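You operate a simulated robot arm through the tools that you are given. There is no shell and no other tool. Be economical: measure what you need, move in short steps, check, and stop when the job is done.

You are at the controls of a simulated robot arm. One attempt, no reset.

JOB
Open the left drawer of the long table, take the bare stem and put it in the inside of the left drawer of the long table and shut the drawer again. Then open the left door of the tall cupboard, take the bulb from the top of the ledger table and leave it on the lower shelf of the tall cupboard and shut the door again. Then put the red tin on the top of the ledger table away on the top of the window table. Then put the lamp from the top of the ledger table on the red notebook there. Then put the tall black bottle from the top of the ledger table on the right end of the long table. Then take the small jar on the top of the ledger table and put it away on the top of the side table. Then take the card sleeve on the corner of the long table before the iron stand and put it away on the left end of the packing bench. Then take the tall grey tin and put it on the left end of the packing bench. Then take the wire spool on the top of the window table and put it away on the bottom shelf of the wall shelves. Then fetch the copper cap and set it on the middle of the long table. The order counts. Set down upright: bulb, lamp, tall black bottle, small jar, card sleeve, tall grey tin, wire spool.

It is judged by the outcome, as a careful person would: the job done as asked, and still so three seconds after it is handed in. It fails if anything else is knocked over, pushed out of place, dropped, spilled or broken. A push-on lid holds only when it is set on centred and level and pressed home; a screw cap is set on level and turned clockwise until tight.

ROBOT AND FRAMES
A 6-joint arm with a fingered hand on a trunk, on a base that drives. Base frame: it is fixed to the floor where the robot stands at the start and does not move with it; the origin is under the middle of the robot, x ahead of it, y to its left, z up; the surface under the hand at the start is at about z = 78. Units: cm, degrees, N and s.
With the tool pointing down near the work surface it reaches from about 16 to 58 cm from the robot's upright axis, wherever it stands. Its first joint turns from -166.0 to 166.0 degrees. Places, roughly: bare stem (3x3x5 cm) [-170, 0, 70]; bottom shelf of the wall shelves (89x15 cm) [-320, -394, 114]; bulb (6x6x12 cm) [-190, -10, 80]; card sleeve (7x7x8 cm) [30, 40, 80]; copper cap (4x3x3 cm) [-370, -50, 70]; inside of the left drawer of the long table [60, 10, 60]; lamp (6x6x12 cm) [-180, -50, 80]; left door of the tall cupboard [-90, 170, 100]; left drawer of the long table [50, 10, 70]; left end of the packing bench [30, 220, 80]; lower shelf of the tall cupboard [-80, 200, 60]; middle of the long table [90, -50, 80]; red notebook (8x12x2 cm) [-170, -20, 70]; red tin (6x6x5 cm) [-200, -10, 70]; right end of the long table [80, 40, 80]; small jar (7x7x11 cm) [-150, 0, 80]; tall black bottle (7x7x22 cm) [-150, -10, 80]; tall grey tin (8x8x11 cm) [140, 260, 80]; top of the side table [-210, 130, 80]; top of the window table [-400, -40, 70]; wire spool (6x5x7 cm) [-370, -60, 80]. Payload 3.2 kg.
The tool frame sits at the grasp point between the pads (the TCP): z along the fingers, y along the line on which they close. The tips reach 2.2 cm beyond it. The gripper opens to 11.2 cm. The gripper's body begins 6 cm behind the TCP. The gripper is a hand of 3 fingers: y runs from the thumb to the fingers, the wrist lies at [0, 0, -21.8] in the tool frame, and closing takes about 1.5 s.
Orientation is that of the tool frame in the base frame, as a unit quaternion [x, y, z, w]. With the fingers straight down and closing along the base's y, the tool's x points along the base's -x, its y along +y and its z along -z.

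CONTROLS
- The arm moves only by the tool drive_tool. Its argument "series" is one flat list of numbers, 6 for each row, row after row: the shift along the tool's x, y, z in units of 100 mm (1.0 is 100 mm), then the turn, a rotation vector about the tool's x, y, z in units of 45 degrees (1.0 is 45 degrees). In form: [x, y, z, wx, wy, wz, x, y, z, wx, wy, wz, ...]. A call has 1 to 12 rows; each row is the pose to reach, as a shift and turn from the pose commanded when the call began, along the tool's axes at that moment. "jaw" is the gripper command, from -1 (shut) to 1 (fully open), values between in proportion, set as the call begins (left out, the last holds). A call with a number of a shift or a turn outside -1 to 1 is refused whole. A row lasts 0.2 s, in which the tool goes at most 5 cm and 8.6 degrees; a call with a longer step from one row to the next is refused whole, and so is a gripper value outside its range. A pose out of reach is approached as far as the arm can. The call stops where the force on the tool passes 40 N (or 10 N more than at its start, if that is more) or the arm is blocked; 0.2 s more then pass. The fingers move at their own pace (about 10.8 cm/s each) and stop on an object; they squeeze with about 21 N. The grip force told is the motor's: it shows also when the fingers shut on nothing. Time passes only in rows, and 0.2 s behind the last, so rows that repeat a pose let the fingers close. The reply holds the time, the measured pose of the TCP, the force on the tool along the base axes, the opening and the grip force, in the units named above and with some noise, with the torque about the TCP (base axes, N m) and any sound that the robot's microphone picked up, and new pictures: "pictures" is both (left out), scene, wrist or none.
- Cameras (640 x 400 px; columns grow to the right, rows downward): "scene" is now at [1.17, 15.01, 128.94]; the picture's right is [-0.19, -0.98, 0.00], its down [-0.79, 0.15, -0.60] and it looks along [0.59, -0.11, -0.80] (base axes); focal length 269 px, centre (320, 200). "wrist" rides on the gripper at [6.6, 0.3, -8] in the tool frame; the picture's right is [-0.05, 1.00, 0.00], its down [-0.77, -0.04, -0.64] and it looks along [-0.64, -0.03, 0.77] (tool axes); focal length 275 px, centre (320, 200). There is no depth. A picture from a camera that has moved, and an enlarged one, comes with that camera's place and axes in the base frame and with its lens.
- move_column(by): slides the trunk up (or, below 0, down) by that many cm; the arm and the scene camera ride with it, the base frame stays. It gives what a move gives, with no picture.
- roll_base(legs): drives the robot by 1 to 6 legs, each [ahead, turn to the left] in cm and degrees, along the robot's own axes; the way and the turn of a leg run together, so that a leg with both is an arc; at most 150 cm and 180 degrees a leg. The arm and the cameras ride along, it lands a little off, and it stops where it bumps. It gives what a move gives, and a new picture of the scene camera.
- finger_targets(finger1, finger2, thumb_bend): sets how far each is bent, from 0 (flat) to 1 (curled in); at 0.3 the hand is open as for a grip, at 0.7 the pads meet at the TCP. One left out holds its place. A second passes; each finger stops where it meets its share of the squeeze, and holds until it gets a number again. A gripper value or a shape takes the hand back. It gives what a move gives, with no picture; readings hold the bend of each and the force on the fingers (four entries, about 0 where the hand has none), thumb and palm.
- grasp_type(shape): the hand has 3 fingers and takes this shape, open, in about a second: jaw (thumb against the fingers, like two jaws); tri (thumb and two fingers); tip (a fingertip pinch); poke (one finger out to press); point (the index stretched); flat (the hand flat); cup (the hand cupped); fist (a fist). The gripper value then closes the fingers along that shape, each until it touches; the sizes above hold for jaw. It gives what a move gives, with no picture.
- turn_head(pan, tilt): turns the head with the scene camera to pan (to the left, within 155 degrees either way) and tilt (down, from -29 to 69), counted from straight ahead of the robot. It gives what a move gives, and a new picture of the scene camera.
- close_up(camera, box): a new picture of the part [left, top, right, bottom] of that camera's present view, enlarged. No time passes.
- hand_in(): hands the job in; it is judged then, once.

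Work in short steps. Places have to be worked out from the pictures, the camera data and where the tool is seen: move nearer, look again, correct. Check each grasp and each placing, and mend what went wrong. You have 567 turns and 360 pictures in all, those below and enlarged ones among them. Open the gripper and draw the arm clear of the work before you hand the job in, unless the task says otherwise; then end with one line.

The tools are called after "Call:" as a command line: name --argument value ..., lists and objects as JSON in quotes. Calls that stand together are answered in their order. drive_tool: Moves the arm, as the interface text tells. Its arguments: {"type":"object","properties":{"series":{"type":"array","items":{"type":"number"}},"jaw":{"type":"number"},"pictures":{"type":"string","enum":["both","scene","wrist","none"]}},"required":["series"]} The other tools are called the same way: move_column (by) slides the trunk up or down; grasp_type (shape) gives the hand a shape; finger_targets (finger1, finger2, thumb_bend) moves the fingers one by one; roll_base (legs) drives the base; turn_head (pan, tilt) turns the head that bears the scene camera; close_up (camera, box) takes an enlarged picture of a part of a camera's view; hand_in () hands the job in.

At the start:

```text
time_s: 0.0
position: [42.53, 18.78, 99.69]
tool_rot: [0.001, 1.0, 0.001, 0.0]
contact_force: [-0.2, -0.1, -0.7]
wrist_torque: [-0.01, 0.04, 0.03]
gripper_width: 11.17
finger_force: 0.1
shape: jaw
bend: [0.3, 0.3, 0.3]
finger forces: [0.0, 0.0, 0.0, 0.0, 0.0, 0.0]
trunk travel left (down, up): [-33.1, 25.9]
robot x, y, heading: [0.14, -0.17, 0.1]
head pan, tilt: [-11.0, 53.4]
```

scene: 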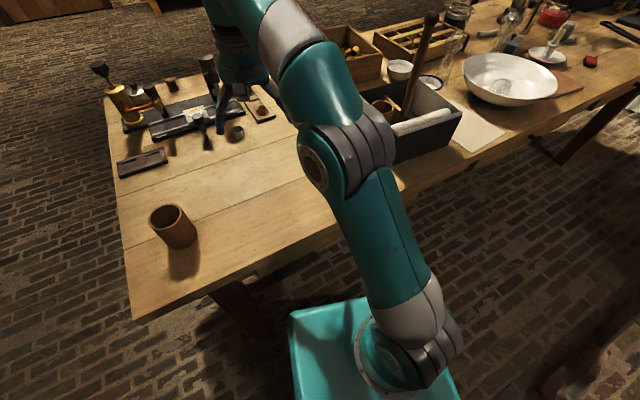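
wrist: 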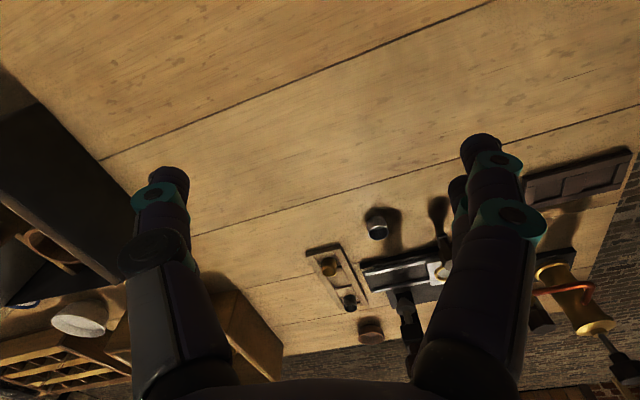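

The start view shows the long table ahead. I look at the table's front and the drawer first, then around the room.

Call:
turn_head --pan 0 --tilt 69

Call:
turn_head --pan 150 --tilt 20

Call:
turn_head --pan -150 --tilt 20

Call:
turn_head --pan 80 --tilt 20

```text
time_s: 0.8
position: [42.46, 18.8, 99.56]
tool_rot: [-0.001, 1.0, 0.002, 0.0]
contact_force: [0.0, -0.2, -0.4]
wrist_torque: [0.01, 0.01, -0.01]
gripper_width: 11.17
finger_force: 0.0
shape: jaw
bend: [0.3, 0.3, 0.3]
finger forces: [0.0, 0.0, 0.0, 0.1, 0.1, 0.1]
trunk travel left (down, up): [-33.1, 25.9]
robot x, y, heading: [-0.19, 0.02, 0.2]
head pan, tilt: [0.0, 68.8]
camera scene: at [-0.48, 16.41, 127.2], right [0.0, -1.0, 0.0], down [-0.93, 0.0, -0.36], along [0.36, 0.0, -0.93], focal length 269 px, centre (320, 200)
```

scene: 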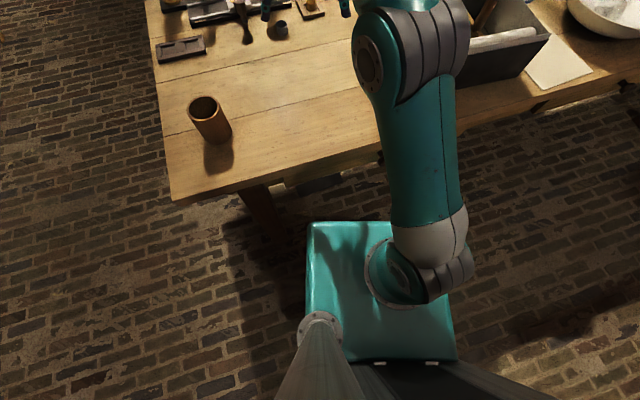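

```text
time_s: 3.1
position: [42.48, 18.79, 99.67]
tool_rot: [-0.001, 1.0, 0.001, 0.0]
contact_force: [-0.2, -0.3, 0.7]
wrist_torque: [-0.01, 0.01, 0.02]
gripper_width: 11.18
finger_force: 0.1
shape: jaw
bend: [0.3, 0.3, 0.3]
finger forces: [0.1, 0.1, 0.0, 0.0, 0.0, 0.0]
trunk travel left (down, up): [-33.1, 25.9]
robot x, y, heading: [-0.54, 0.35, -0.1]
head pan, tilt: [150.0, 20.0]
camera scene: at [-14.14, 21.08, 133.94], right [0.5, 0.87, 0.0], down [0.3, -0.17, -0.94], along [-0.81, 0.47, -0.34], focal length 269 px, centre (320, 200)
```

scene: 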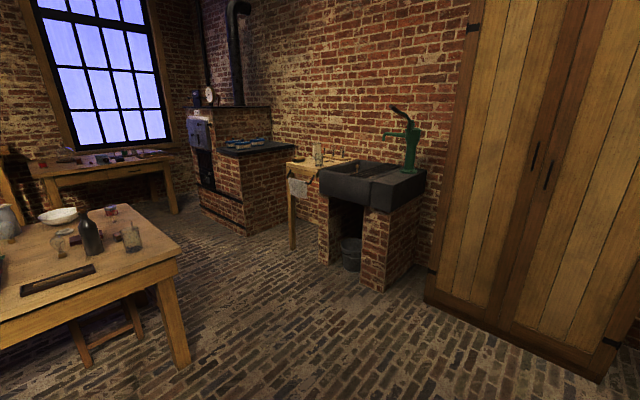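

```text
time_s: 7.2
position: [42.67, 18.82, 99.7]
tool_rot: [0.0, 1.0, 0.002, 0.0]
contact_force: [0.6, -0.1, -0.1]
wrist_torque: [-0.03, 0.01, 0.0]
gripper_width: 11.18
finger_force: 0.1
shape: jaw
bend: [0.3, 0.3, 0.3]
finger forces: [0.1, 0.0, 0.1, 0.0, 0.0, 0.0]
trunk travel left (down, up): [-33.1, 25.9]
robot x, y, heading: [0.24, 0.16, 0.2]
head pan, tilt: [-150.0, 20.0]
camera scene: at [-14.14, 11.76, 133.95], right [-0.5, 0.87, 0.0], down [0.3, 0.17, -0.94], along [-0.81, -0.47, -0.34], focal length 269 px, centre (320, 200)
```

scene: 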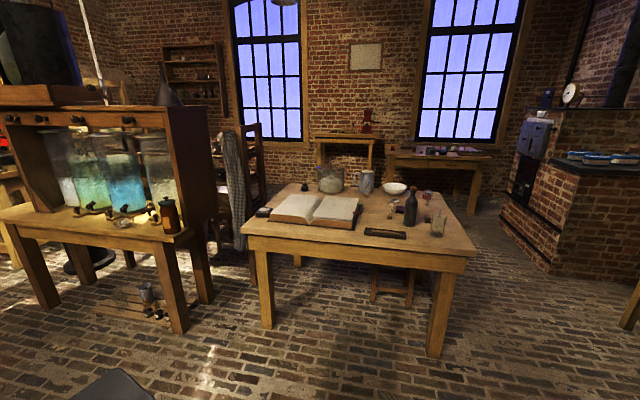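

```text
time_s: 10.5
position: [42.54, 18.88, 99.69]
tool_rot: [0.001, 1.0, 0.0, 0.0]
contact_force: [0.0, -0.4, -1.2]
wrist_torque: [0.0, -0.01, 0.02]
gripper_width: 11.17
finger_force: 0.0
shape: jaw
bend: [0.3, 0.3, 0.3]
finger forces: [0.0, 0.0, 0.0, 0.0, 0.0, 0.1]
trunk travel left (down, up): [-33.1, 25.9]
robot x, y, heading: [-0.09, -0.17, -0.3]
head pan, tilt: [80.0, 20.0]
camera scene: at [-4.45, 25.59, 133.94], right [0.98, -0.17, 0.0], down [-0.06, -0.34, -0.94], along [0.16, 0.93, -0.34], focal length 269 px, centre (320, 200)
```

scene: 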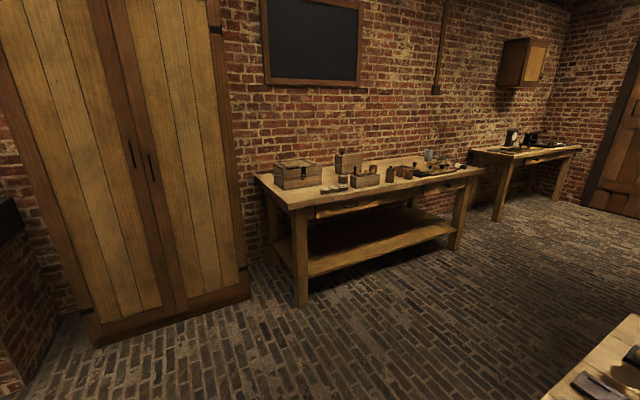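

The table's front edge runs oblique: from about (18,45) to (52,-61). I back off to see its front and the drawer.

Call:
roll_base --legs '[[-50, 0]]'

Call:
turn_head --pan -10 --tilt 35

```text
time_s: 13.4
position: [-7.51, 18.83, 99.62]
tool_rot: [-0.001, 1.0, 0.001, 0.0]
contact_force: [-0.4, 0.4, 0.1]
wrist_torque: [0.0, 0.02, 0.0]
gripper_width: 11.2
finger_force: 0.0
shape: jaw
bend: [0.3, 0.3, 0.3]
finger forces: [0.1, 0.0, 0.0, 0.0, 0.0, 0.1]
trunk travel left (down, up): [-33.1, 25.9]
robot x, y, heading: [-50.03, -0.25, 0.1]
head pan, tilt: [80.0, 20.0]
camera scene: at [-54.52, 25.56, 133.95], right [0.98, -0.17, 0.0], down [-0.06, -0.34, -0.94], along [0.16, 0.93, -0.34], focal length 269 px, centre (320, 200)
```

scene: 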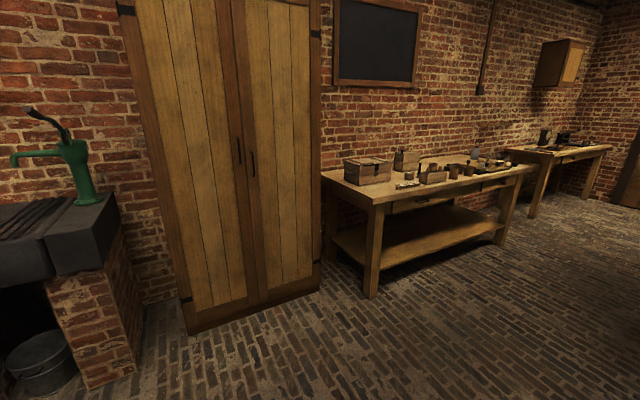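

```text
time_s: 15.1
position: [-7.54, 18.73, 99.66]
tool_rot: [0.0, 1.0, 0.0, 0.0]
contact_force: [0.5, 0.5, 0.4]
wrist_torque: [0.02, 0.0, -0.02]
gripper_width: 11.21
finger_force: 0.1
shape: jaw
bend: [0.3, 0.3, 0.3]
finger forces: [0.1, 0.0, 0.0, 0.0, 0.0, 0.1]
trunk travel left (down, up): [-33.1, 25.9]
robot x, y, heading: [-49.77, 0.05, 0.0]
head pan, tilt: [-10.0, 35.0]
camera scene: at [-47.45, 14.87, 131.56], right [-0.17, -0.98, 0.0], down [-0.56, 0.1, -0.82], along [0.81, -0.14, -0.57], focal length 269 px, centre (320, 200)
```

scene: 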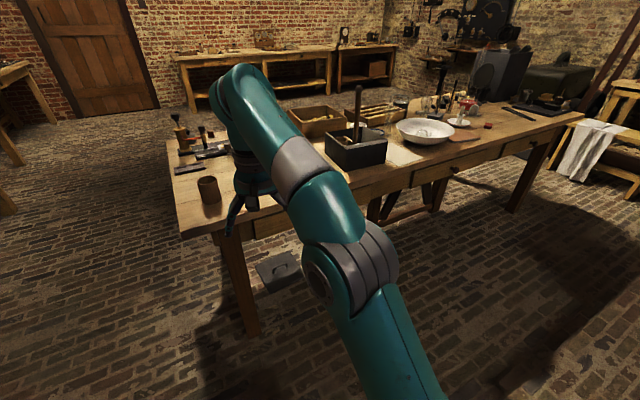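

The left drawer front is behind the arm. I zoom in on it.

Call:
close_up --camera "scene" --box '[160, 120, 480, 320]'

```text
2.00 times, centred on (320, 220) of scene
camera zoom: at [-47.45, 14.87, 131.56], right [-0.17, -0.98, 0.0], down [-0.56, 0.1, -0.82], along [0.81, -0.14, -0.57], focal length 537 px, centre (320, 160)
```

zoom: 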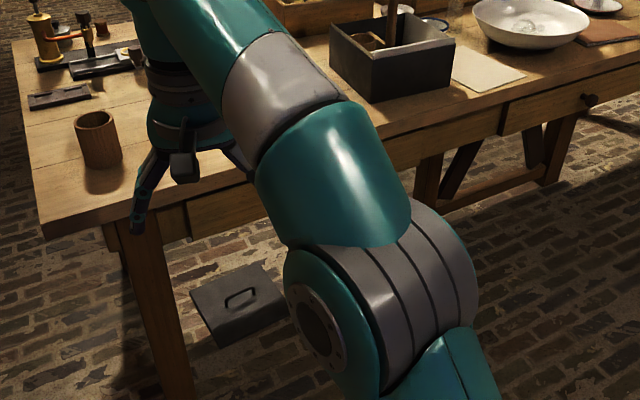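

The arm hides the left knob, so I swing the tool left, out of the view.

Call:
drive_tool --series '[0.4, 0.29, 0, 0, 0, 0, 0.8, 0.58, 0, 0, 0, 0, 1.0, 0.8, 0, 0, 0, 0]' --pictures "none"

Call:
drive_tool --series '[0.4, 0.25, 0, 0, 0, 0, 0.8, 0.5, 0, 0, 0, 0, 1.0, 0.9, 0, 0, 0, 0, 1.0, 1.0, 0, 0, 0, 0]' --pictures "scene"

```text
time_s: 15.9
position: [-17.7, 26.87, 99.78]
tool_rot: [0.0, 1.0, 0.001, 0.0]
contact_force: [0.0, 0.4, 0.2]
wrist_torque: [0.02, 0.02, -0.01]
gripper_width: 11.18
finger_force: 0.0
shape: jaw
bend: [0.3, 0.3, 0.3]
finger forces: [0.1, 0.0, 0.0, 0.0, 0.0, 0.0]
trunk travel left (down, up): [-33.1, 25.9]
robot x, y, heading: [-50.14, 0.23, -0.2]
head pan, tilt: [-10.0, 35.0]
```

```text
time_s: 16.9
position: [-27.49, 36.89, 99.75]
tool_rot: [0.0, 1.0, 0.0, 0.0]
contact_force: [-0.4, 0.8, 0.2]
wrist_torque: [0.03, -0.01, -0.01]
gripper_width: 11.19
finger_force: 0.1
shape: jaw
bend: [0.3, 0.3, 0.3]
finger forces: [0.1, 0.1, 0.0, 0.0, 0.0, 0.1]
trunk travel left (down, up): [-33.1, 25.9]
robot x, y, heading: [-49.87, -0.0, -0.0]
head pan, tilt: [-10.0, 35.0]
camera scene: at [-47.45, 14.9, 131.56], right [-0.17, -0.98, 0.0], down [-0.56, 0.1, -0.82], along [0.81, -0.14, -0.57], focal length 269 px, centre (320, 200)
```

scene: 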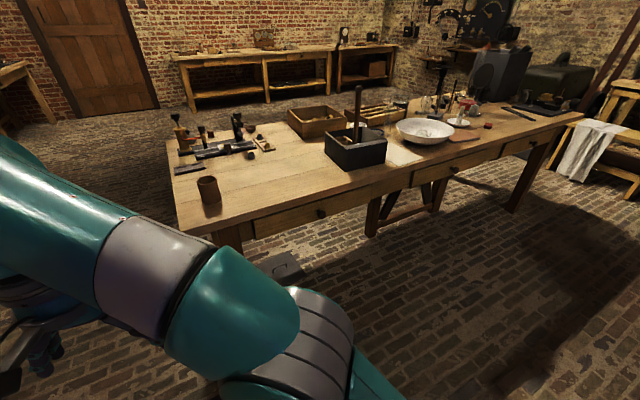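

Now the left knob shows near (320,213). I zoom in to measure the drawer and knob.

Call:
close_up --camera "scene" --box '[160, 100, 480, 300]'

Call:
close_up --camera "scene" --box '[240, 160, 400, 260]'

```text
2.00 times, centred on (320, 200) of scene
camera zoom: at [-47.45, 14.9, 131.56], right [-0.17, -0.98, 0.0], down [-0.56, 0.1, -0.82], along [0.81, -0.14, -0.57], focal length 537 px, centre (320, 200)
```

zoom: 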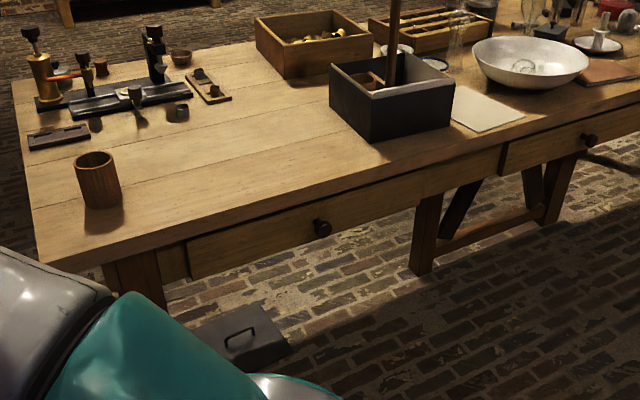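

```text
4.00 times, centred on (320, 210) of scene
camera zoom: at [-47.45, 14.9, 131.56], right [-0.17, -0.98, 0.0], down [-0.56, 0.1, -0.82], along [0.81, -0.14, -0.57], focal length 1075 px, centre (320, 160)
```

zoom: 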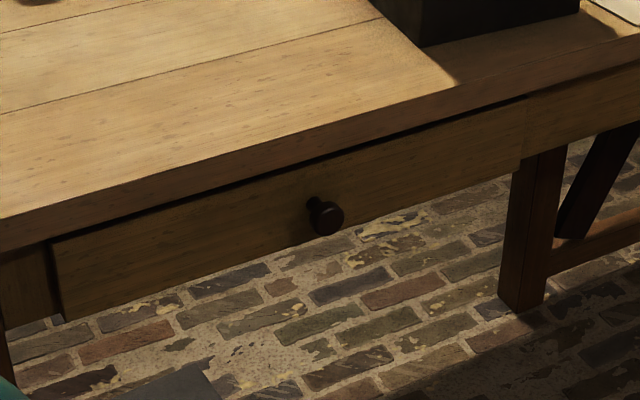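

The knob is at about (33.5, 0.4, 68), and the drawer's outward normal is about (-0.946,-0.324). I drive to stand square in front of it, about 60 cm off, heading 18.9°.

Call:
roll_base --legs '[[0, -35.4], [32.8, 0], [0, 54.3]]'

Call:
turn_head --pan 0 --tilt 50

```text
time_s: 23.2
position: [-14.3, 23.41, 99.72]
tool_rot: [-0.168, 0.986, 0.001, 0.0]
contact_force: [-0.2, -0.3, 0.8]
wrist_torque: [0.01, 0.01, 0.0]
gripper_width: 11.21
finger_force: 0.1
shape: jaw
bend: [0.3, 0.3, 0.3]
finger forces: [0.0, 0.1, 0.0, 0.0, 0.1, 0.0]
trunk travel left (down, up): [-33.1, 25.9]
robot x, y, heading: [-22.97, -19.01, 19.5]
head pan, tilt: [-10.0, 35.0]
camera scene: at [-25.94, -3.86, 131.56], right [0.16, -0.99, 0.0], down [-0.57, -0.09, -0.82], along [0.81, 0.13, -0.57], focal length 269 px, centre (320, 200)
```

scene: 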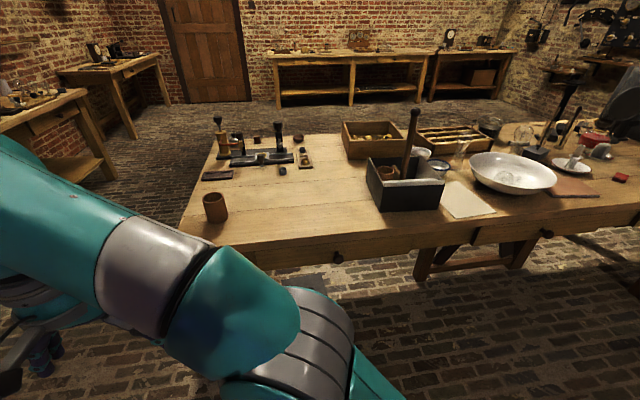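

```text
time_s: 23.9
position: [-14.37, 23.45, 99.67]
tool_rot: [-0.167, 0.986, 0.001, -0.001]
contact_force: [-0.5, 0.4, 0.1]
wrist_torque: [0.01, -0.02, -0.02]
gripper_width: 11.18
finger_force: 0.0
shape: jaw
bend: [0.3, 0.3, 0.3]
finger forces: [0.0, 0.0, 0.0, 0.0, 0.0, 0.0]
trunk travel left (down, up): [-33.1, 25.9]
robot x, y, heading: [-23.58, -18.52, 19.0]
head pan, tilt: [0.0, 50.0]
camera scene: at [-27.35, -2.74, 129.39], right [0.33, -0.94, 0.0], down [-0.72, -0.25, -0.64], along [0.61, 0.21, -0.77], focal length 269 px, centre (320, 200)
```

scene: 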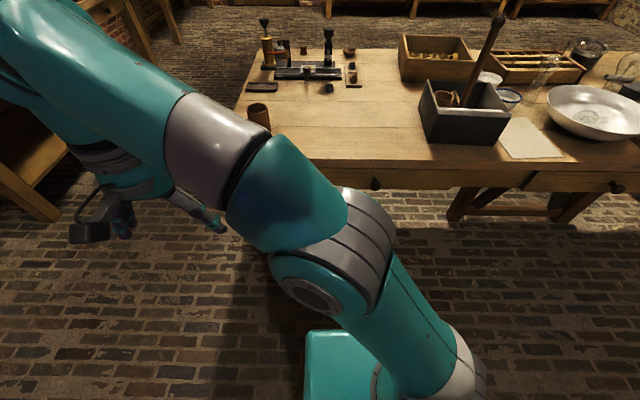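

The knob measures (33.2, 0.1, 68), about 59.5 cm ahead of the axis. I lower the trunk and bring the tool in front of it.

Call:
drive_tool --series '[-0.2, -0.34, 0, 0, 0, 0, -0.4, -0.68, 0, 0, 0, 0, -0.6, -1.0, 0, 0, 0, 0]' --pictures "none"

Call:
drive_tool --series '[-0.2, -0.34, 0, 0, 0, 0, -0.4, -0.68, 0, 0, 0, 0, -0.6, -1.0, 0, 0, 0, 0]' --pictures "none"

Call:
drive_tool --series '[-0.2, -0.34, 0, 0, 0, 0, -0.4, -0.68, 0, 0, 0, 0, -0.6, -1.0, 0, 0, 0, 0]' --pictures "none"

Call:
drive_tool --series '[0, -0.25, 0, 0, -0.17, 0, 0, -0.5, 0, 0, -0.34, 0, 0, -0.76, 0, 0, -0.51, 0, 0, -0.76, 0, 0, -0.68, 0, 0, -0.76, 0, 0, -0.85, 0, 0, -0.76, 0, 0, -1, 0]' --pictures "none"

Call:
drive_tool --series '[0, 0, 0, 0, -0.17, 0, 0, 0, 0, 0, -0.34, 0, 0, 0, 0, 0, -0.51, 0, 0, 0, 0, 0, -0.68, 0, 0, 0, 0, 0, -0.85, 0, 0, 0, 0, 0, -1, 0]' --pictures "none"

Call:
move_column --by -28

```text
time_s: 24.7
position: [-5.21, 15.78, 99.66]
tool_rot: [-0.168, 0.986, 0.001, 0.0]
contact_force: [0.0, 0.5, 0.2]
wrist_torque: [-0.01, -0.01, -0.04]
gripper_width: 11.17
finger_force: 0.0
shape: jaw
bend: [0.3, 0.3, 0.3]
finger forces: [0.0, 0.0, 0.0, 0.0, 0.1, 0.0]
trunk travel left (down, up): [-33.1, 25.9]
robot x, y, heading: [-23.39, -18.61, 19.3]
head pan, tilt: [0.0, 50.0]
```

```text
time_s: 25.5
position: [3.62, 8.36, 99.53]
tool_rot: [-0.169, 0.986, 0.001, 0.001]
contact_force: [0.1, -0.3, 0.5]
wrist_torque: [-0.02, -0.01, 0.04]
gripper_width: 11.2
finger_force: 0.1
shape: jaw
bend: [0.3, 0.3, 0.3]
finger forces: [0.1, 0.1, 0.0, 0.0, 0.0, 0.0]
trunk travel left (down, up): [-33.1, 25.9]
robot x, y, heading: [-23.57, -18.59, 19.4]
head pan, tilt: [0.0, 50.0]
```

```text
time_s: 26.3
position: [12.55, 0.96, 99.66]
tool_rot: [-0.168, 0.986, 0.0, 0.0]
contact_force: [0.5, 0.0, 0.3]
wrist_torque: [-0.02, -0.03, -0.03]
gripper_width: 11.19
finger_force: 0.0
shape: jaw
bend: [0.3, 0.3, 0.3]
finger forces: [0.1, 0.1, 0.1, 0.0, 0.0, 0.0]
trunk travel left (down, up): [-33.1, 25.9]
robot x, y, heading: [-22.95, -18.64, 19.4]
head pan, tilt: [0.0, 50.0]
```

```text
time_s: 27.7
position: [15.14, -6.04, 99.59]
tool_rot: [-0.154, 0.911, 0.065, 0.377]
contact_force: [0.8, 0.2, 0.8]
wrist_torque: [0.0, 0.02, 0.0]
gripper_width: 11.18
finger_force: 0.1
shape: jaw
bend: [0.3, 0.3, 0.3]
finger forces: [0.0, 0.0, 0.0, 0.0, 0.0, 0.0]
trunk travel left (down, up): [-33.1, 25.9]
robot x, y, heading: [-23.91, -18.78, 19.4]
head pan, tilt: [0.0, 50.0]
```

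```text
time_s: 29.1
position: [17.01, -5.63, 101.99]
tool_rot: [-0.119, 0.698, 0.12, 0.696]
contact_force: [0.5, 0.2, -0.7]
wrist_torque: [-0.02, -0.01, 0.0]
gripper_width: 11.17
finger_force: 0.1
shape: jaw
bend: [0.3, 0.3, 0.3]
finger forces: [0.1, 0.1, 0.1, 0.0, 0.0, 0.0]
out of reach, approached as far as the arm can: row 4, 5, 6
trunk travel left (down, up): [-33.1, 25.9]
robot x, y, heading: [-23.38, -19.19, 19.6]
head pan, tilt: [0.0, 50.0]
```

```text
time_s: 32.0
position: [17.01, -5.59, 74.06]
tool_rot: [-0.118, 0.698, 0.119, 0.696]
contact_force: [-0.5, 0.1, -0.1]
wrist_torque: [0.03, 0.01, 0.03]
gripper_width: 11.21
finger_force: 0.0
shape: jaw
bend: [0.3, 0.3, 0.3]
finger forces: [0.1, 0.1, 0.1, 0.0, 0.0, 0.1]
trunk travel left (down, up): [-5.1, 53.9]
robot x, y, heading: [-23.39, -18.76, 19.4]
head pan, tilt: [0.0, 50.0]
```

The hand is now roughly horizontal. I move forward 5 and down 5 and look.

Call:
drive_tool --series '[0.25, 0, 0.25, 0, 0, 0, 0.5, 0, 0.5, 0, 0, 0, 0.5, 0, 0.5, 0, 0, 0]'

```text
time_s: 32.8
position: [21.79, -3.95, 69.12]
tool_rot: [-0.119, 0.698, 0.12, 0.695]
contact_force: [0.4, -0.3, 0.5]
wrist_torque: [0.01, -0.01, 0.01]
gripper_width: 11.21
finger_force: 0.0
shape: jaw
bend: [0.3, 0.3, 0.3]
finger forces: [0.0, 0.0, 0.0, 0.1, 0.0, 0.0]
trunk travel left (down, up): [-5.1, 53.9]
robot x, y, heading: [-23.52, -18.81, 19.4]
head pan, tilt: [0.0, 50.0]
camera scene: at [-27.36, -2.75, 101.39], right [0.33, -0.94, 0.0], down [-0.72, -0.25, -0.64], along [0.61, 0.21, -0.77], focal length 269 px, centre (320, 200)
camera wrist: at [14.17, -6.29, 62.37], right [-0.33, 0.94, 0.05], down [-0.59, -0.25, 0.77], along [0.74, 0.23, 0.63], focal length 275 px, centre (320, 200)
```

scene: 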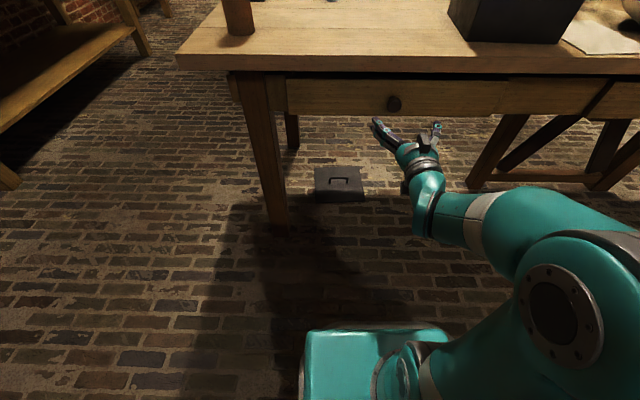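
wrist: 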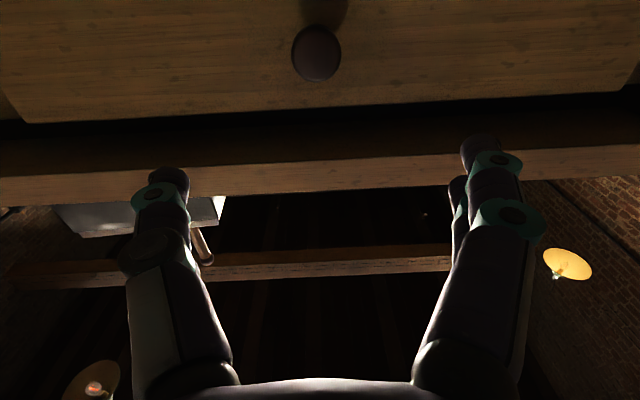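

The knob is centred laterally; its height works out to about 66.5 and it is 12 cm ahead. I go down 2.5 and forward 10.

Call:
drive_tool --series '[0.25, 0, 0.3, 0, 0, 0, 0.25, 0, 0.6, 0, 0, 0, 0.25, 0, 0.85, 0, 0, 0, 0.25, 0, 1.0, 0, 0, 0]'

```text
time_s: 33.8
position: [31.18, -0.66, 66.43]
tool_rot: [-0.118, 0.698, 0.118, 0.697]
contact_force: [0.2, -0.2, -0.3]
wrist_torque: [0.0, 0.02, 0.03]
gripper_width: 11.19
finger_force: 0.1
shape: jaw
bend: [0.3, 0.3, 0.3]
finger forces: [0.0, 0.0, 0.1, 0.0, 0.0, 0.0]
trunk travel left (down, up): [-5.1, 53.9]
robot x, y, heading: [-23.45, -18.79, 19.6]
head pan, tilt: [0.0, 50.0]
camera scene: at [-27.36, -2.76, 101.39], right [0.33, -0.94, 0.0], down [-0.72, -0.25, -0.64], along [0.61, 0.21, -0.77], focal length 269 px, centre (320, 200)
camera wrist: at [23.6, -3.04, 59.79], right [-0.33, 0.94, 0.05], down [-0.59, -0.24, 0.77], along [0.74, 0.23, 0.63], focal length 275 px, centre (320, 200)
```

scene: 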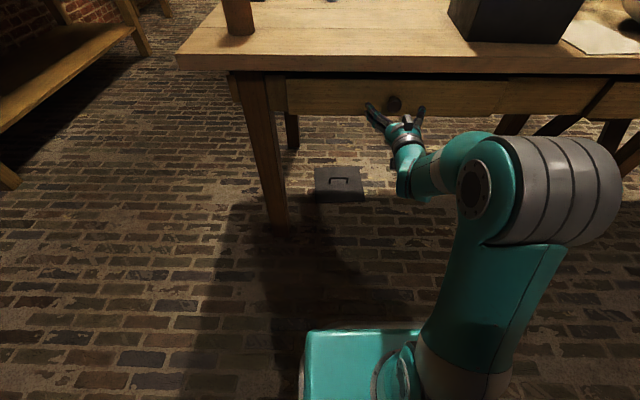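
wrist: 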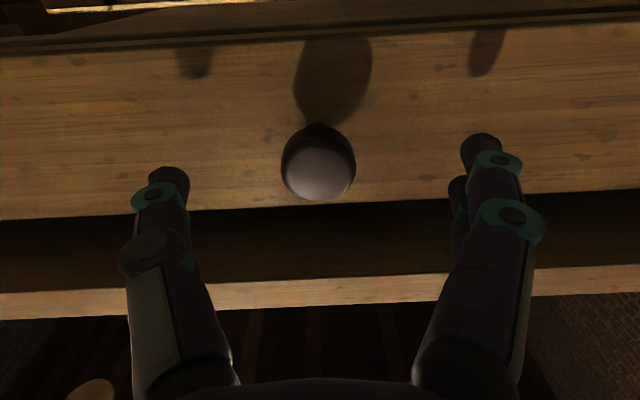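

Triangulated, the knob is 2.5 cm ahead at z 66.3, so I go forward 2.5 and close.

Call:
drive_tool --series '[0, 0, 0.12, 0, 0, 0, 0, 0, 0.25, 0, 0, 0, 0, 0, 0.25, 0, 0, 0]' --pictures "none"

Call:
drive_tool --series '[0, 0, 0, 0, 0, 0, 0, 0, 0, 0, 0, 0, 0, 0, 0, 0, 0, 0, 0, 0, 0, 0, 0, 0, 0, 0, 0, 0, 0, 0, 0, 0, 0, 0, 0, 0, 0, 0, 0, 0, 0, 0]' --jaw -1 --pictures "wrist"

```text
time_s: 34.6
position: [33.49, 0.17, 66.36]
tool_rot: [-0.119, 0.698, 0.12, 0.696]
contact_force: [0.4, 0.0, 1.0]
wrist_torque: [-0.02, 0.02, -0.01]
gripper_width: 11.18
finger_force: 0.0
shape: jaw
bend: [0.3, 0.3, 0.3]
finger forces: [0.1, 0.0, 0.0, 0.0, 0.0, 0.1]
trunk travel left (down, up): [-5.1, 53.9]
robot x, y, heading: [-23.67, -18.76, 19.3]
head pan, tilt: [0.0, 50.0]
```

```text
time_s: 36.2
position: [33.45, 0.24, 66.47]
tool_rot: [-0.118, 0.698, 0.119, 0.696]
contact_force: [3.8, -4.2, -0.1]
wrist_torque: [0.04, 0.05, -0.04]
gripper_width: 1.5
finger_force: 20.7
shape: jaw
bend: [0.72, 0.72, 0.74]
finger forces: [7.2, 8.2, 0.0, 0.0, 18.9, 0.0]
trunk travel left (down, up): [-5.1, 53.9]
robot x, y, heading: [-23.34, -18.67, 19.3]
head pan, tilt: [0.0, 50.0]
camera wrist: at [25.95, -2.27, 59.84], right [-0.33, 0.94, 0.05], down [-0.59, -0.24, 0.77], along [0.74, 0.23, 0.63], focal length 275 px, centre (320, 200)
```

wrist: 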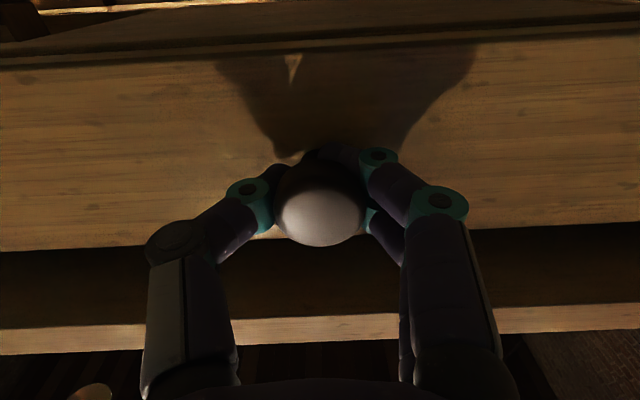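

The fingers hold the knob's neck. I pull the drawer by backing the base 22 cm.

Call:
roll_base --legs '[[-22, 0]]'

```text
time_s: 37.9
position: [12.69, -7.21, 66.45]
tool_rot: [-0.12, 0.698, 0.12, 0.696]
contact_force: [-4.1, 7.6, -1.9]
wrist_torque: [0.03, 0.05, 0.21]
gripper_width: 1.44
finger_force: 21.1
shape: jaw
bend: [0.72, 0.72, 0.75]
finger forces: [12.9, 13.9, 0.1, 0.1, 14.6, 0.0]
trunk travel left (down, up): [-5.1, 53.9]
robot x, y, heading: [-44.57, -25.73, 19.0]
head pan, tilt: [0.0, 50.0]
camera scene: at [-48.21, -10.02, 101.38], right [0.33, -0.94, 0.0], down [-0.72, -0.26, -0.64], along [0.61, 0.21, -0.77], focal length 269 px, centre (320, 200)
```

scene: 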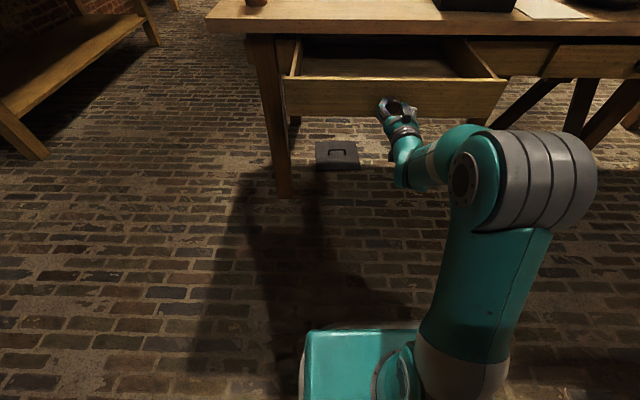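

The drawer is open about 22 cm. I release, back off and raise the trunk.

Call:
drive_tool --series '[0, 0, 0, 0, 0, 0, 0, 0, 0, 0, 0, 0, 0, 0, 0, 0, 0, 0, 0, 0, 0, 0, 0, 0, 0, 0, 0, 0, 0, 0]' --jaw 1 --pictures "none"

Call:
roll_base --legs '[[-22, 0]]'

Call:
move_column --by 28

Call:
turn_head --pan 155 --tilt 30

```text
time_s: 39.1
position: [12.6, -7.23, 66.52]
tool_rot: [-0.118, 0.698, 0.118, 0.696]
contact_force: [-0.6, -0.1, 0.5]
wrist_torque: [0.02, -0.01, 0.01]
gripper_width: 11.18
finger_force: 0.1
shape: jaw
bend: [0.3, 0.3, 0.3]
finger forces: [0.0, 0.0, 0.1, 0.0, 0.0, 0.0]
trunk travel left (down, up): [-5.1, 53.9]
robot x, y, heading: [-44.42, -26.05, 19.2]
head pan, tilt: [0.0, 50.0]
```

```text
time_s: 40.8
position: [-8.17, -14.65, 66.42]
tool_rot: [-0.118, 0.699, 0.119, 0.696]
contact_force: [0.2, 0.1, 0.0]
wrist_torque: [-0.01, -0.02, 0.0]
gripper_width: 11.21
finger_force: 0.0
shape: jaw
bend: [0.3, 0.3, 0.3]
finger forces: [0.0, 0.0, 0.0, 0.0, 0.0, 0.0]
trunk travel left (down, up): [-5.1, 53.9]
robot x, y, heading: [-64.77, -33.64, 19.4]
head pan, tilt: [0.0, 50.0]
camera scene: at [-68.99, -17.4, 101.39], right [0.33, -0.94, 0.0], down [-0.72, -0.25, -0.64], along [0.61, 0.21, -0.77], focal length 269 px, centre (320, 200)
```

scene: 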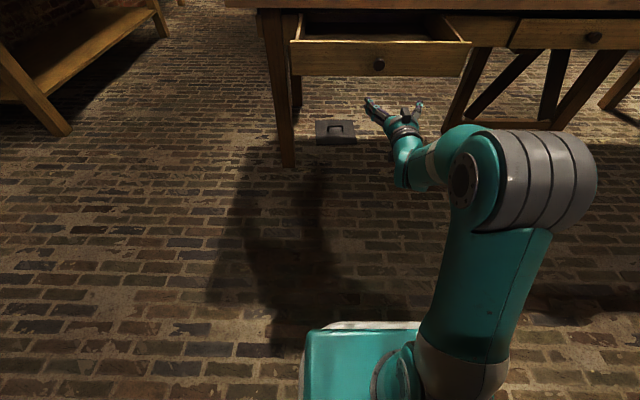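

```text
time_s: 43.6
position: [-8.17, -14.56, 94.56]
tool_rot: [-0.118, 0.698, 0.119, 0.696]
contact_force: [-0.3, -0.3, 0.2]
wrist_torque: [0.02, 0.04, -0.02]
gripper_width: 11.21
finger_force: 0.0
shape: jaw
bend: [0.3, 0.3, 0.3]
finger forces: [0.0, 0.0, 0.0, 0.0, 0.1, 0.1]
trunk travel left (down, up): [-33.1, 25.9]
robot x, y, heading: [-64.72, -33.29, 19.3]
head pan, tilt: [0.0, 50.0]
```

```text
time_s: 46.0
position: [-8.16, -14.57, 94.52]
tool_rot: [-0.118, 0.698, 0.119, 0.696]
contact_force: [0.4, 0.5, -1.3]
wrist_torque: [-0.02, 0.0, 0.03]
gripper_width: 11.19
finger_force: 0.1
shape: jaw
bend: [0.3, 0.3, 0.3]
finger forces: [0.0, 0.1, 0.0, 0.1, 0.0, 0.0]
trunk travel left (down, up): [-33.1, 25.9]
robot x, y, heading: [-64.61, -33.69, 19.4]
head pan, tilt: [154.7, 30.0]
camera scene: at [-85.25, -19.01, 132.34], right [0.1, 0.99, 0.0], down [0.5, -0.05, -0.87], along [-0.86, 0.09, -0.5], focal length 269 px, centre (320, 200)
```

scene: 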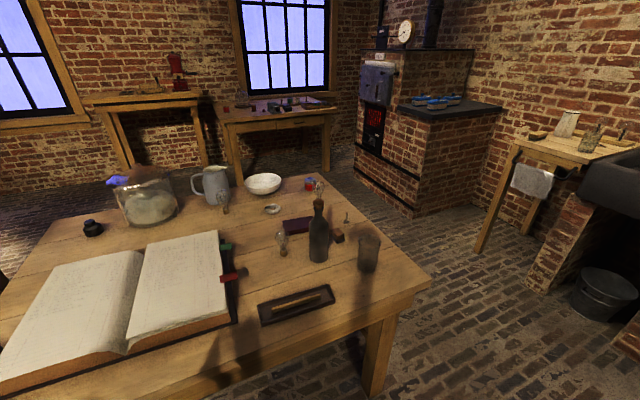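

Call:
close_up --camera "scene" --box '[180, 160, 400, 300]'

```text
2.86 times, centred on (290, 230) of scene
camera zoom: at [-85.25, -19.01, 132.34], right [0.1, 0.99, 0.0], down [0.5, -0.05, -0.87], along [-0.86, 0.09, -0.5], focal length 768 px, centre (406, 114)
```

zoom: 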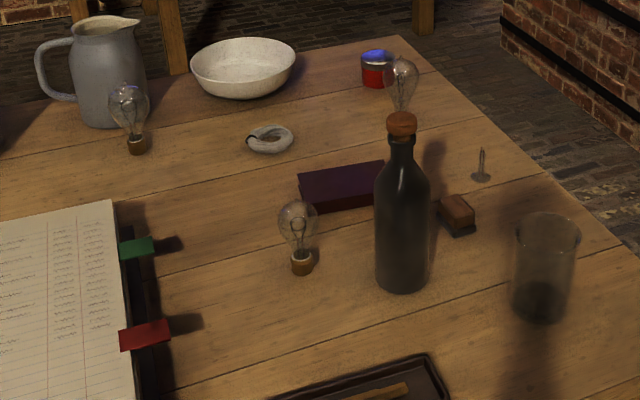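

I identify: stem near (-171,1), bulb near (-187,-10), tin (-201,-12), notebook (-169,-18), bottle (-151,-12), jar (-145,2), lamp (-184,-48), with the table top near z 71. First I return the hand to pointing down and retract it.

Call:
drive_tool --series '[0, 0, -0.2, 0, 0.17, 0, 0, 0, -0.4, 0, 0.34, 0, 0, 0, -0.6, 0, 0.51, 0, 0, 0, -0.8, 0, 0.68, 0, 0, 0, -0.9, 0, 0.85, 0, 0, 0, -1, 0, 1, 0]' --pictures "none"

Call:
drive_tool --series '[0, 0, -0.2, 0, 0.17, 0, 0, 0, -0.4, 0, 0.34, 0, 0, 0, -0.6, 0, 0.51, 0, 0, 0, -0.8, 0, 0.68, 0, 0, 0, -0.8, 0, 0.85, 0, 0, 0, -0.8, 0, 1, 0]' --pictures "none"

```text
time_s: 47.4
position: [-17.57, -17.87, 94.58]
tool_rot: [-0.155, 0.912, 0.063, 0.376]
contact_force: [-0.1, 0.5, -0.1]
wrist_torque: [0.0, 0.0, 0.01]
gripper_width: 11.2
finger_force: 0.1
shape: jaw
bend: [0.3, 0.3, 0.3]
finger forces: [0.0, 0.0, 0.0, 0.0, 0.1, 0.0]
out of reach, approached as far as the arm can: row 4
trunk travel left (down, up): [-33.1, 25.9]
robot x, y, heading: [-65.31, -33.56, 19.2]
head pan, tilt: [154.7, 30.0]
```

```text
time_s: 48.8
position: [-22.97, -19.88, 100.29]
tool_rot: [-0.168, 0.986, -0.001, -0.001]
contact_force: [-0.1, -0.3, -0.1]
wrist_torque: [-0.01, -0.02, -0.01]
gripper_width: 11.21
finger_force: 0.1
shape: jaw
bend: [0.3, 0.3, 0.3]
finger forces: [0.0, 0.0, 0.0, 0.0, 0.1, 0.0]
trunk travel left (down, up): [-33.1, 25.9]
robot x, y, heading: [-65.0, -33.72, 19.2]
head pan, tilt: [154.7, 30.0]
```

Drive via (-110,60) to about (-178,42), facing the ledger table.

Call:
roll_base --legs '[[0, 96.7], [103.9, 0], [0, 78.9], [70.3, 0], [0, 70]]'

Call:
turn_head --pan 0 --tilt 50

```text
time_s: 68.0
position: [-181.4, -1.4, 100.29]
tool_rot: [0.74, 0.673, 0.0, 0.0]
contact_force: [-0.3, 0.6, 0.4]
wrist_torque: [-0.02, -0.02, 0.01]
gripper_width: 11.18
finger_force: 0.1
shape: jaw
bend: [0.3, 0.3, 0.3]
finger forces: [0.0, 0.0, 0.0, 0.0, 0.0, 0.1]
trunk travel left (down, up): [-33.1, 25.9]
robot x, y, heading: [-176.38, 42.59, -95.3]
head pan, tilt: [154.7, 30.0]
camera scene: at [-154.51, 54.45, 132.34], right [0.86, -0.51, 0.0], down [-0.26, -0.43, -0.87], along [0.44, 0.74, -0.5], focal length 269 px, centre (320, 200)
```

scene: 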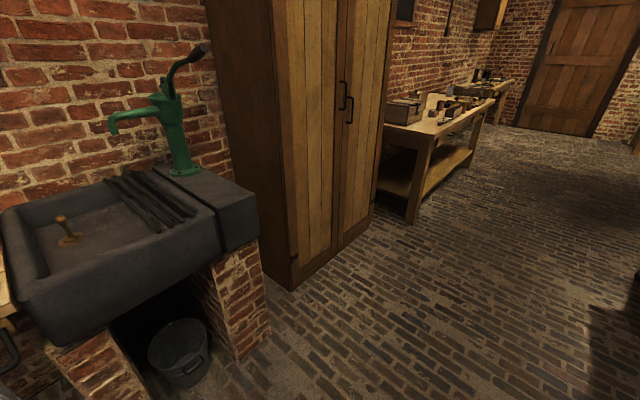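

```text
time_s: 70.4
position: [-181.46, -1.4, 100.18]
tool_rot: [0.74, 0.673, 0.002, 0.0]
contact_force: [-0.6, -0.6, -0.1]
wrist_torque: [0.03, 0.02, -0.02]
gripper_width: 11.22
finger_force: 0.0
shape: jaw
bend: [0.3, 0.3, 0.3]
finger forces: [0.0, 0.1, 0.0, 0.0, 0.1, 0.0]
trunk travel left (down, up): [-33.1, 25.9]
robot x, y, heading: [-176.19, 42.34, -95.5]
head pan, tilt: [0.0, 50.0]
camera scene: at [-159.89, 39.02, 129.39], right [-1.0, 0.1, 0.0], down [0.07, 0.76, -0.64], along [-0.06, -0.64, -0.77], focal length 269 px, centre (320, 200)
```

scene: 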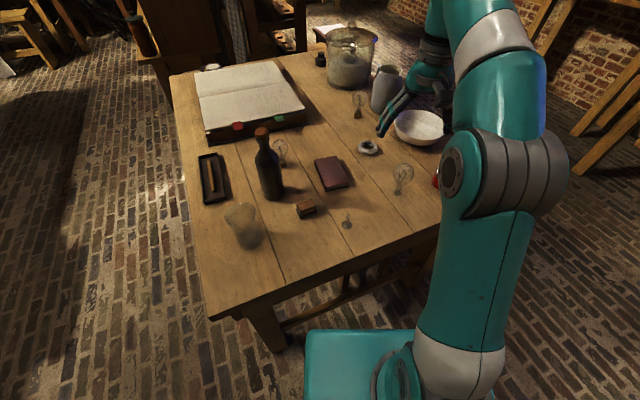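

Positions from the two views agree with the table top at z = 71. I zoom in on the work items.

Call:
close_up --camera "scene" --box '[220, 110, 460, 260]'

```text
2.67 times, centred on (340, 185) of scene
camera zoom: at [-159.89, 39.02, 129.39], right [-1.0, 0.1, 0.0], down [0.07, 0.76, -0.64], along [-0.06, -0.64, -0.77], focal length 716 px, centre (267, 240)
```

zoom: 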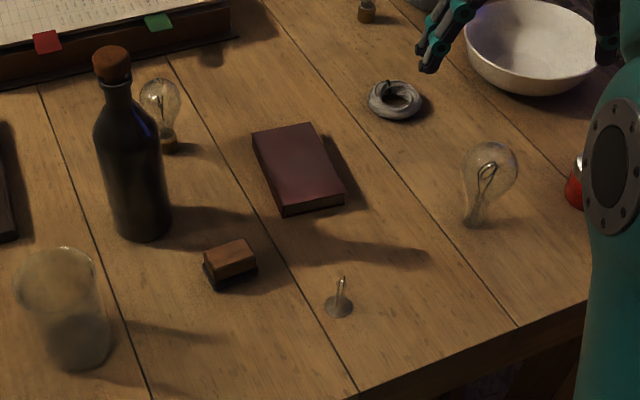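

The stem is a small glass flare standing at about (-171, 0). I move above it and look with the wrist camera.

Call:
drive_tool --series '[0.08, 0.34, 0.3, 0, 0, 0, 0.16, 0.68, 0.6, 0, 0, 0, 0.23, 1.0, 0.9, 0, 0, 0, 0.23, 1.0, 1.0, 0, 0, 0]' --pictures "both"

```text
time_s: 71.4
position: [-171.17, -0.18, 90.08]
tool_rot: [0.741, 0.672, 0.002, 0.0]
contact_force: [0.2, 0.1, -0.2]
wrist_torque: [-0.01, -0.02, 0.0]
gripper_width: 11.22
finger_force: 0.1
shape: jaw
bend: [0.3, 0.3, 0.3]
finger forces: [0.0, 0.0, 0.0, 0.1, 0.0, 0.0]
trunk travel left (down, up): [-33.1, 25.9]
robot x, y, heading: [-175.9, 42.73, -95.4]
head pan, tilt: [0.0, 50.0]
camera scene: at [-159.87, 39.02, 129.39], right [-1.0, 0.1, 0.0], down [0.07, 0.76, -0.64], along [-0.06, -0.64, -0.77], focal length 269 px, centre (320, 200)
camera wrist: at [-170.08, 6.45, 98.17], right [0.99, -0.14, 0.0], down [-0.11, -0.77, 0.63], along [-0.09, -0.63, -0.77], focal length 275 px, centre (320, 200)
```

scene: 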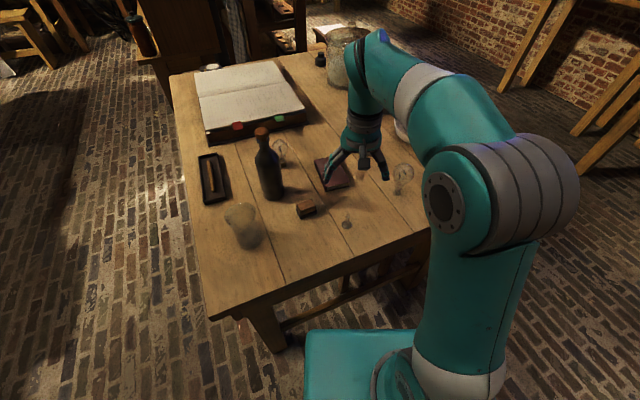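
wrist: 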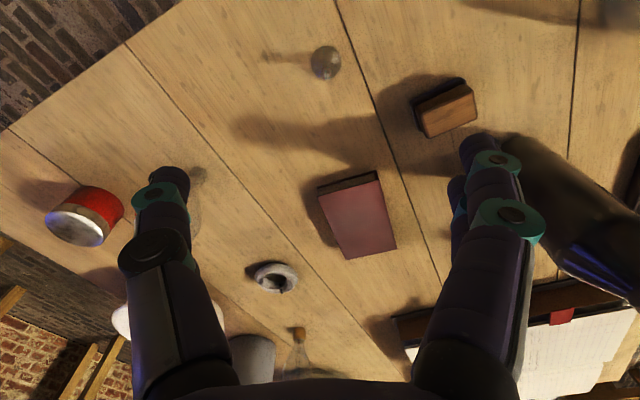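

The stem base is at (-170.6, 0.1). I half-close the jaw and descend to z ≈ 74.

Call:
drive_tool --series '[0.03, 0.05, 0.4, 0, 0, 0, 0.03, 0.05, 0.8, 0, 0, 0, 0.03, 0.05, 1.0, 0, 0, 0]' --jaw 0 --pictures "wrist"

```text
time_s: 72.2
position: [-170.75, 0.04, 80.12]
tool_rot: [0.741, 0.672, 0.001, -0.001]
contact_force: [0.4, -0.6, 1.1]
wrist_torque: [-0.01, 0.0, -0.01]
gripper_width: 5.64
finger_force: 0.0
shape: jaw
bend: [0.72, 0.72, 0.7]
finger forces: [0.0, 0.0, 0.0, 0.0, 0.0, 0.0]
trunk travel left (down, up): [-33.1, 25.9]
robot x, y, heading: [-175.88, 42.8, -95.2]
head pan, tilt: [0.0, 50.0]
camera wrist: at [-169.67, 6.6, 88.22], right [0.99, -0.14, 0.0], down [-0.11, -0.76, 0.63], along [-0.09, -0.63, -0.77], focal length 275 px, centre (320, 200)
```

wrist: 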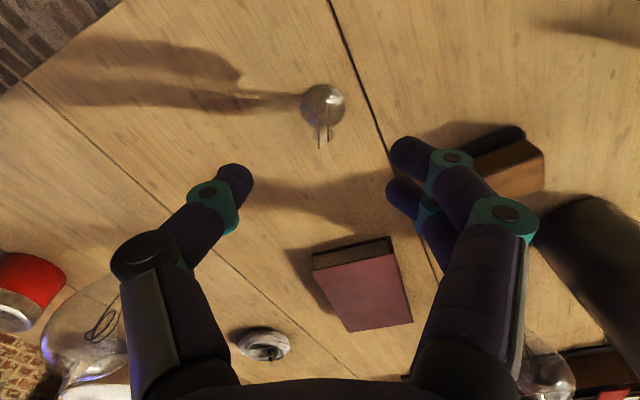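

Aligned within 3 mm; I correct and go down 6 cm, then close.

Call:
drive_tool --series '[0.02, 0.03, 0.3, 0, 0, 0, 0.02, 0.03, 0.6, 0, 0, 0, 0.02, 0.03, 0.6, 0, 0, 0]' --pictures "none"

Call:
drive_tool --series '[0, 0, 0, 0, 0, 0, 0, 0, 0, 0, 0, 0, 0, 0, 0, 0, 0, 0, 0, 0, 0, 0, 0, 0, 0, 0, 0, 0, 0, 0]' --jaw -1 --pictures "wrist"

```text
time_s: 73.0
position: [-170.47, 0.22, 74.2]
tool_rot: [0.74, 0.673, 0.002, 0.0]
contact_force: [0.6, 0.2, 5.6]
wrist_torque: [-0.06, -0.21, -0.02]
gripper_width: 5.61
finger_force: 0.0
shape: jaw
bend: [0.73, 0.73, 0.7]
finger forces: [2.5, 2.7, 0.0, 0.0, 0.1, 0.0]
trunk travel left (down, up): [-33.1, 25.9]
robot x, y, heading: [-176.25, 42.86, -95.5]
head pan, tilt: [0.0, 50.0]
```

```text
time_s: 74.2
position: [-170.41, 0.15, 74.4]
tool_rot: [0.741, 0.672, 0.0, 0.0]
contact_force: [0.3, -0.4, 11.6]
wrist_torque: [-0.01, -0.32, 0.01]
gripper_width: 1.18
finger_force: 13.4
shape: jaw
bend: [0.74, 0.76, 0.66]
finger forces: [7.5, 5.9, 0.0, 0.0, 9.1, 0.0]
trunk travel left (down, up): [-33.1, 25.9]
robot x, y, heading: [-176.32, 42.58, -95.7]
head pan, tilt: [0.0, 50.0]
camera wrist: at [-169.39, 6.78, 82.32], right [0.99, -0.14, 0.0], down [-0.11, -0.76, 0.64], along [-0.09, -0.63, -0.77], focal length 275 px, centre (320, 200)
```

wrist: 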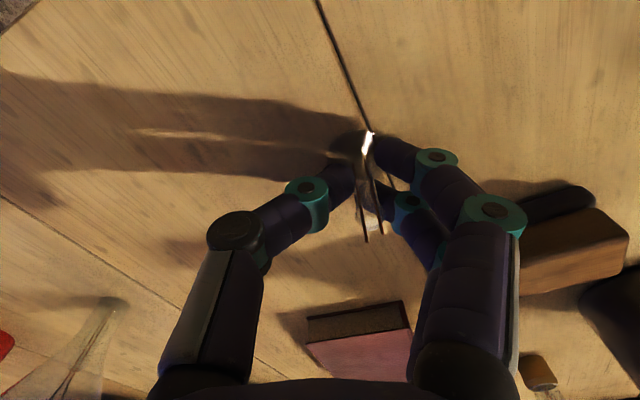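

The stem is gripped. I lift it and check.

Call:
drive_tool --series '[0, 0, -0.3, 0, 0, 0, 0, 0, -0.6, 0, 0, 0, 0, 0, -1.0, 0, 0, 0]' --pictures "none"

Call:
drive_tool --series '[0, 0, -0.4, 0, 0, 0, 0, 0, -0.8, 0, 0, 0, 0, 0, -1.0, 0, 0, 0, 0, 0, -1.0, 0, 0, 0]' --pictures "wrist"

```text
time_s: 75.0
position: [-170.33, 0.18, 84.38]
tool_rot: [0.74, 0.672, 0.001, -0.001]
contact_force: [0.8, -0.3, -0.9]
wrist_torque: [-0.06, -0.02, 0.03]
gripper_width: 0.95
finger_force: 14.1
shape: jaw
bend: [0.74, 0.76, 0.67]
finger forces: [5.0, 0.0, 0.0, 0.1, 6.2, 0.1]
trunk travel left (down, up): [-33.1, 25.9]
robot x, y, heading: [-176.09, 42.52, -95.5]
head pan, tilt: [0.0, 50.0]
```

```text
time_s: 76.0
position: [-170.36, 0.41, 94.21]
tool_rot: [0.74, 0.672, 0.002, 0.001]
contact_force: [0.3, -0.4, -0.8]
wrist_torque: [-0.03, -0.01, 0.02]
gripper_width: 0.99
finger_force: 13.9
shape: jaw
bend: [0.74, 0.76, 0.67]
finger forces: [4.9, 0.0, 0.1, 0.0, 5.8, 0.0]
trunk travel left (down, up): [-33.1, 25.9]
robot x, y, heading: [-176.21, 42.76, -95.4]
head pan, tilt: [0.0, 50.0]
camera wrist: at [-169.29, 6.9, 102.2], right [0.99, -0.14, 0.0], down [-0.11, -0.77, 0.63], along [-0.09, -0.63, -0.77], focal length 275 px, centre (320, 200)
```

wrist: 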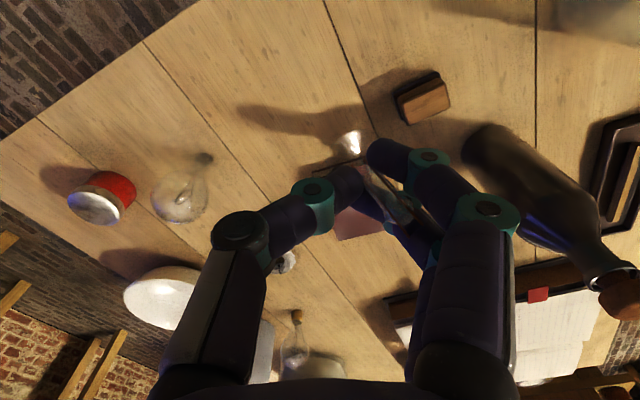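

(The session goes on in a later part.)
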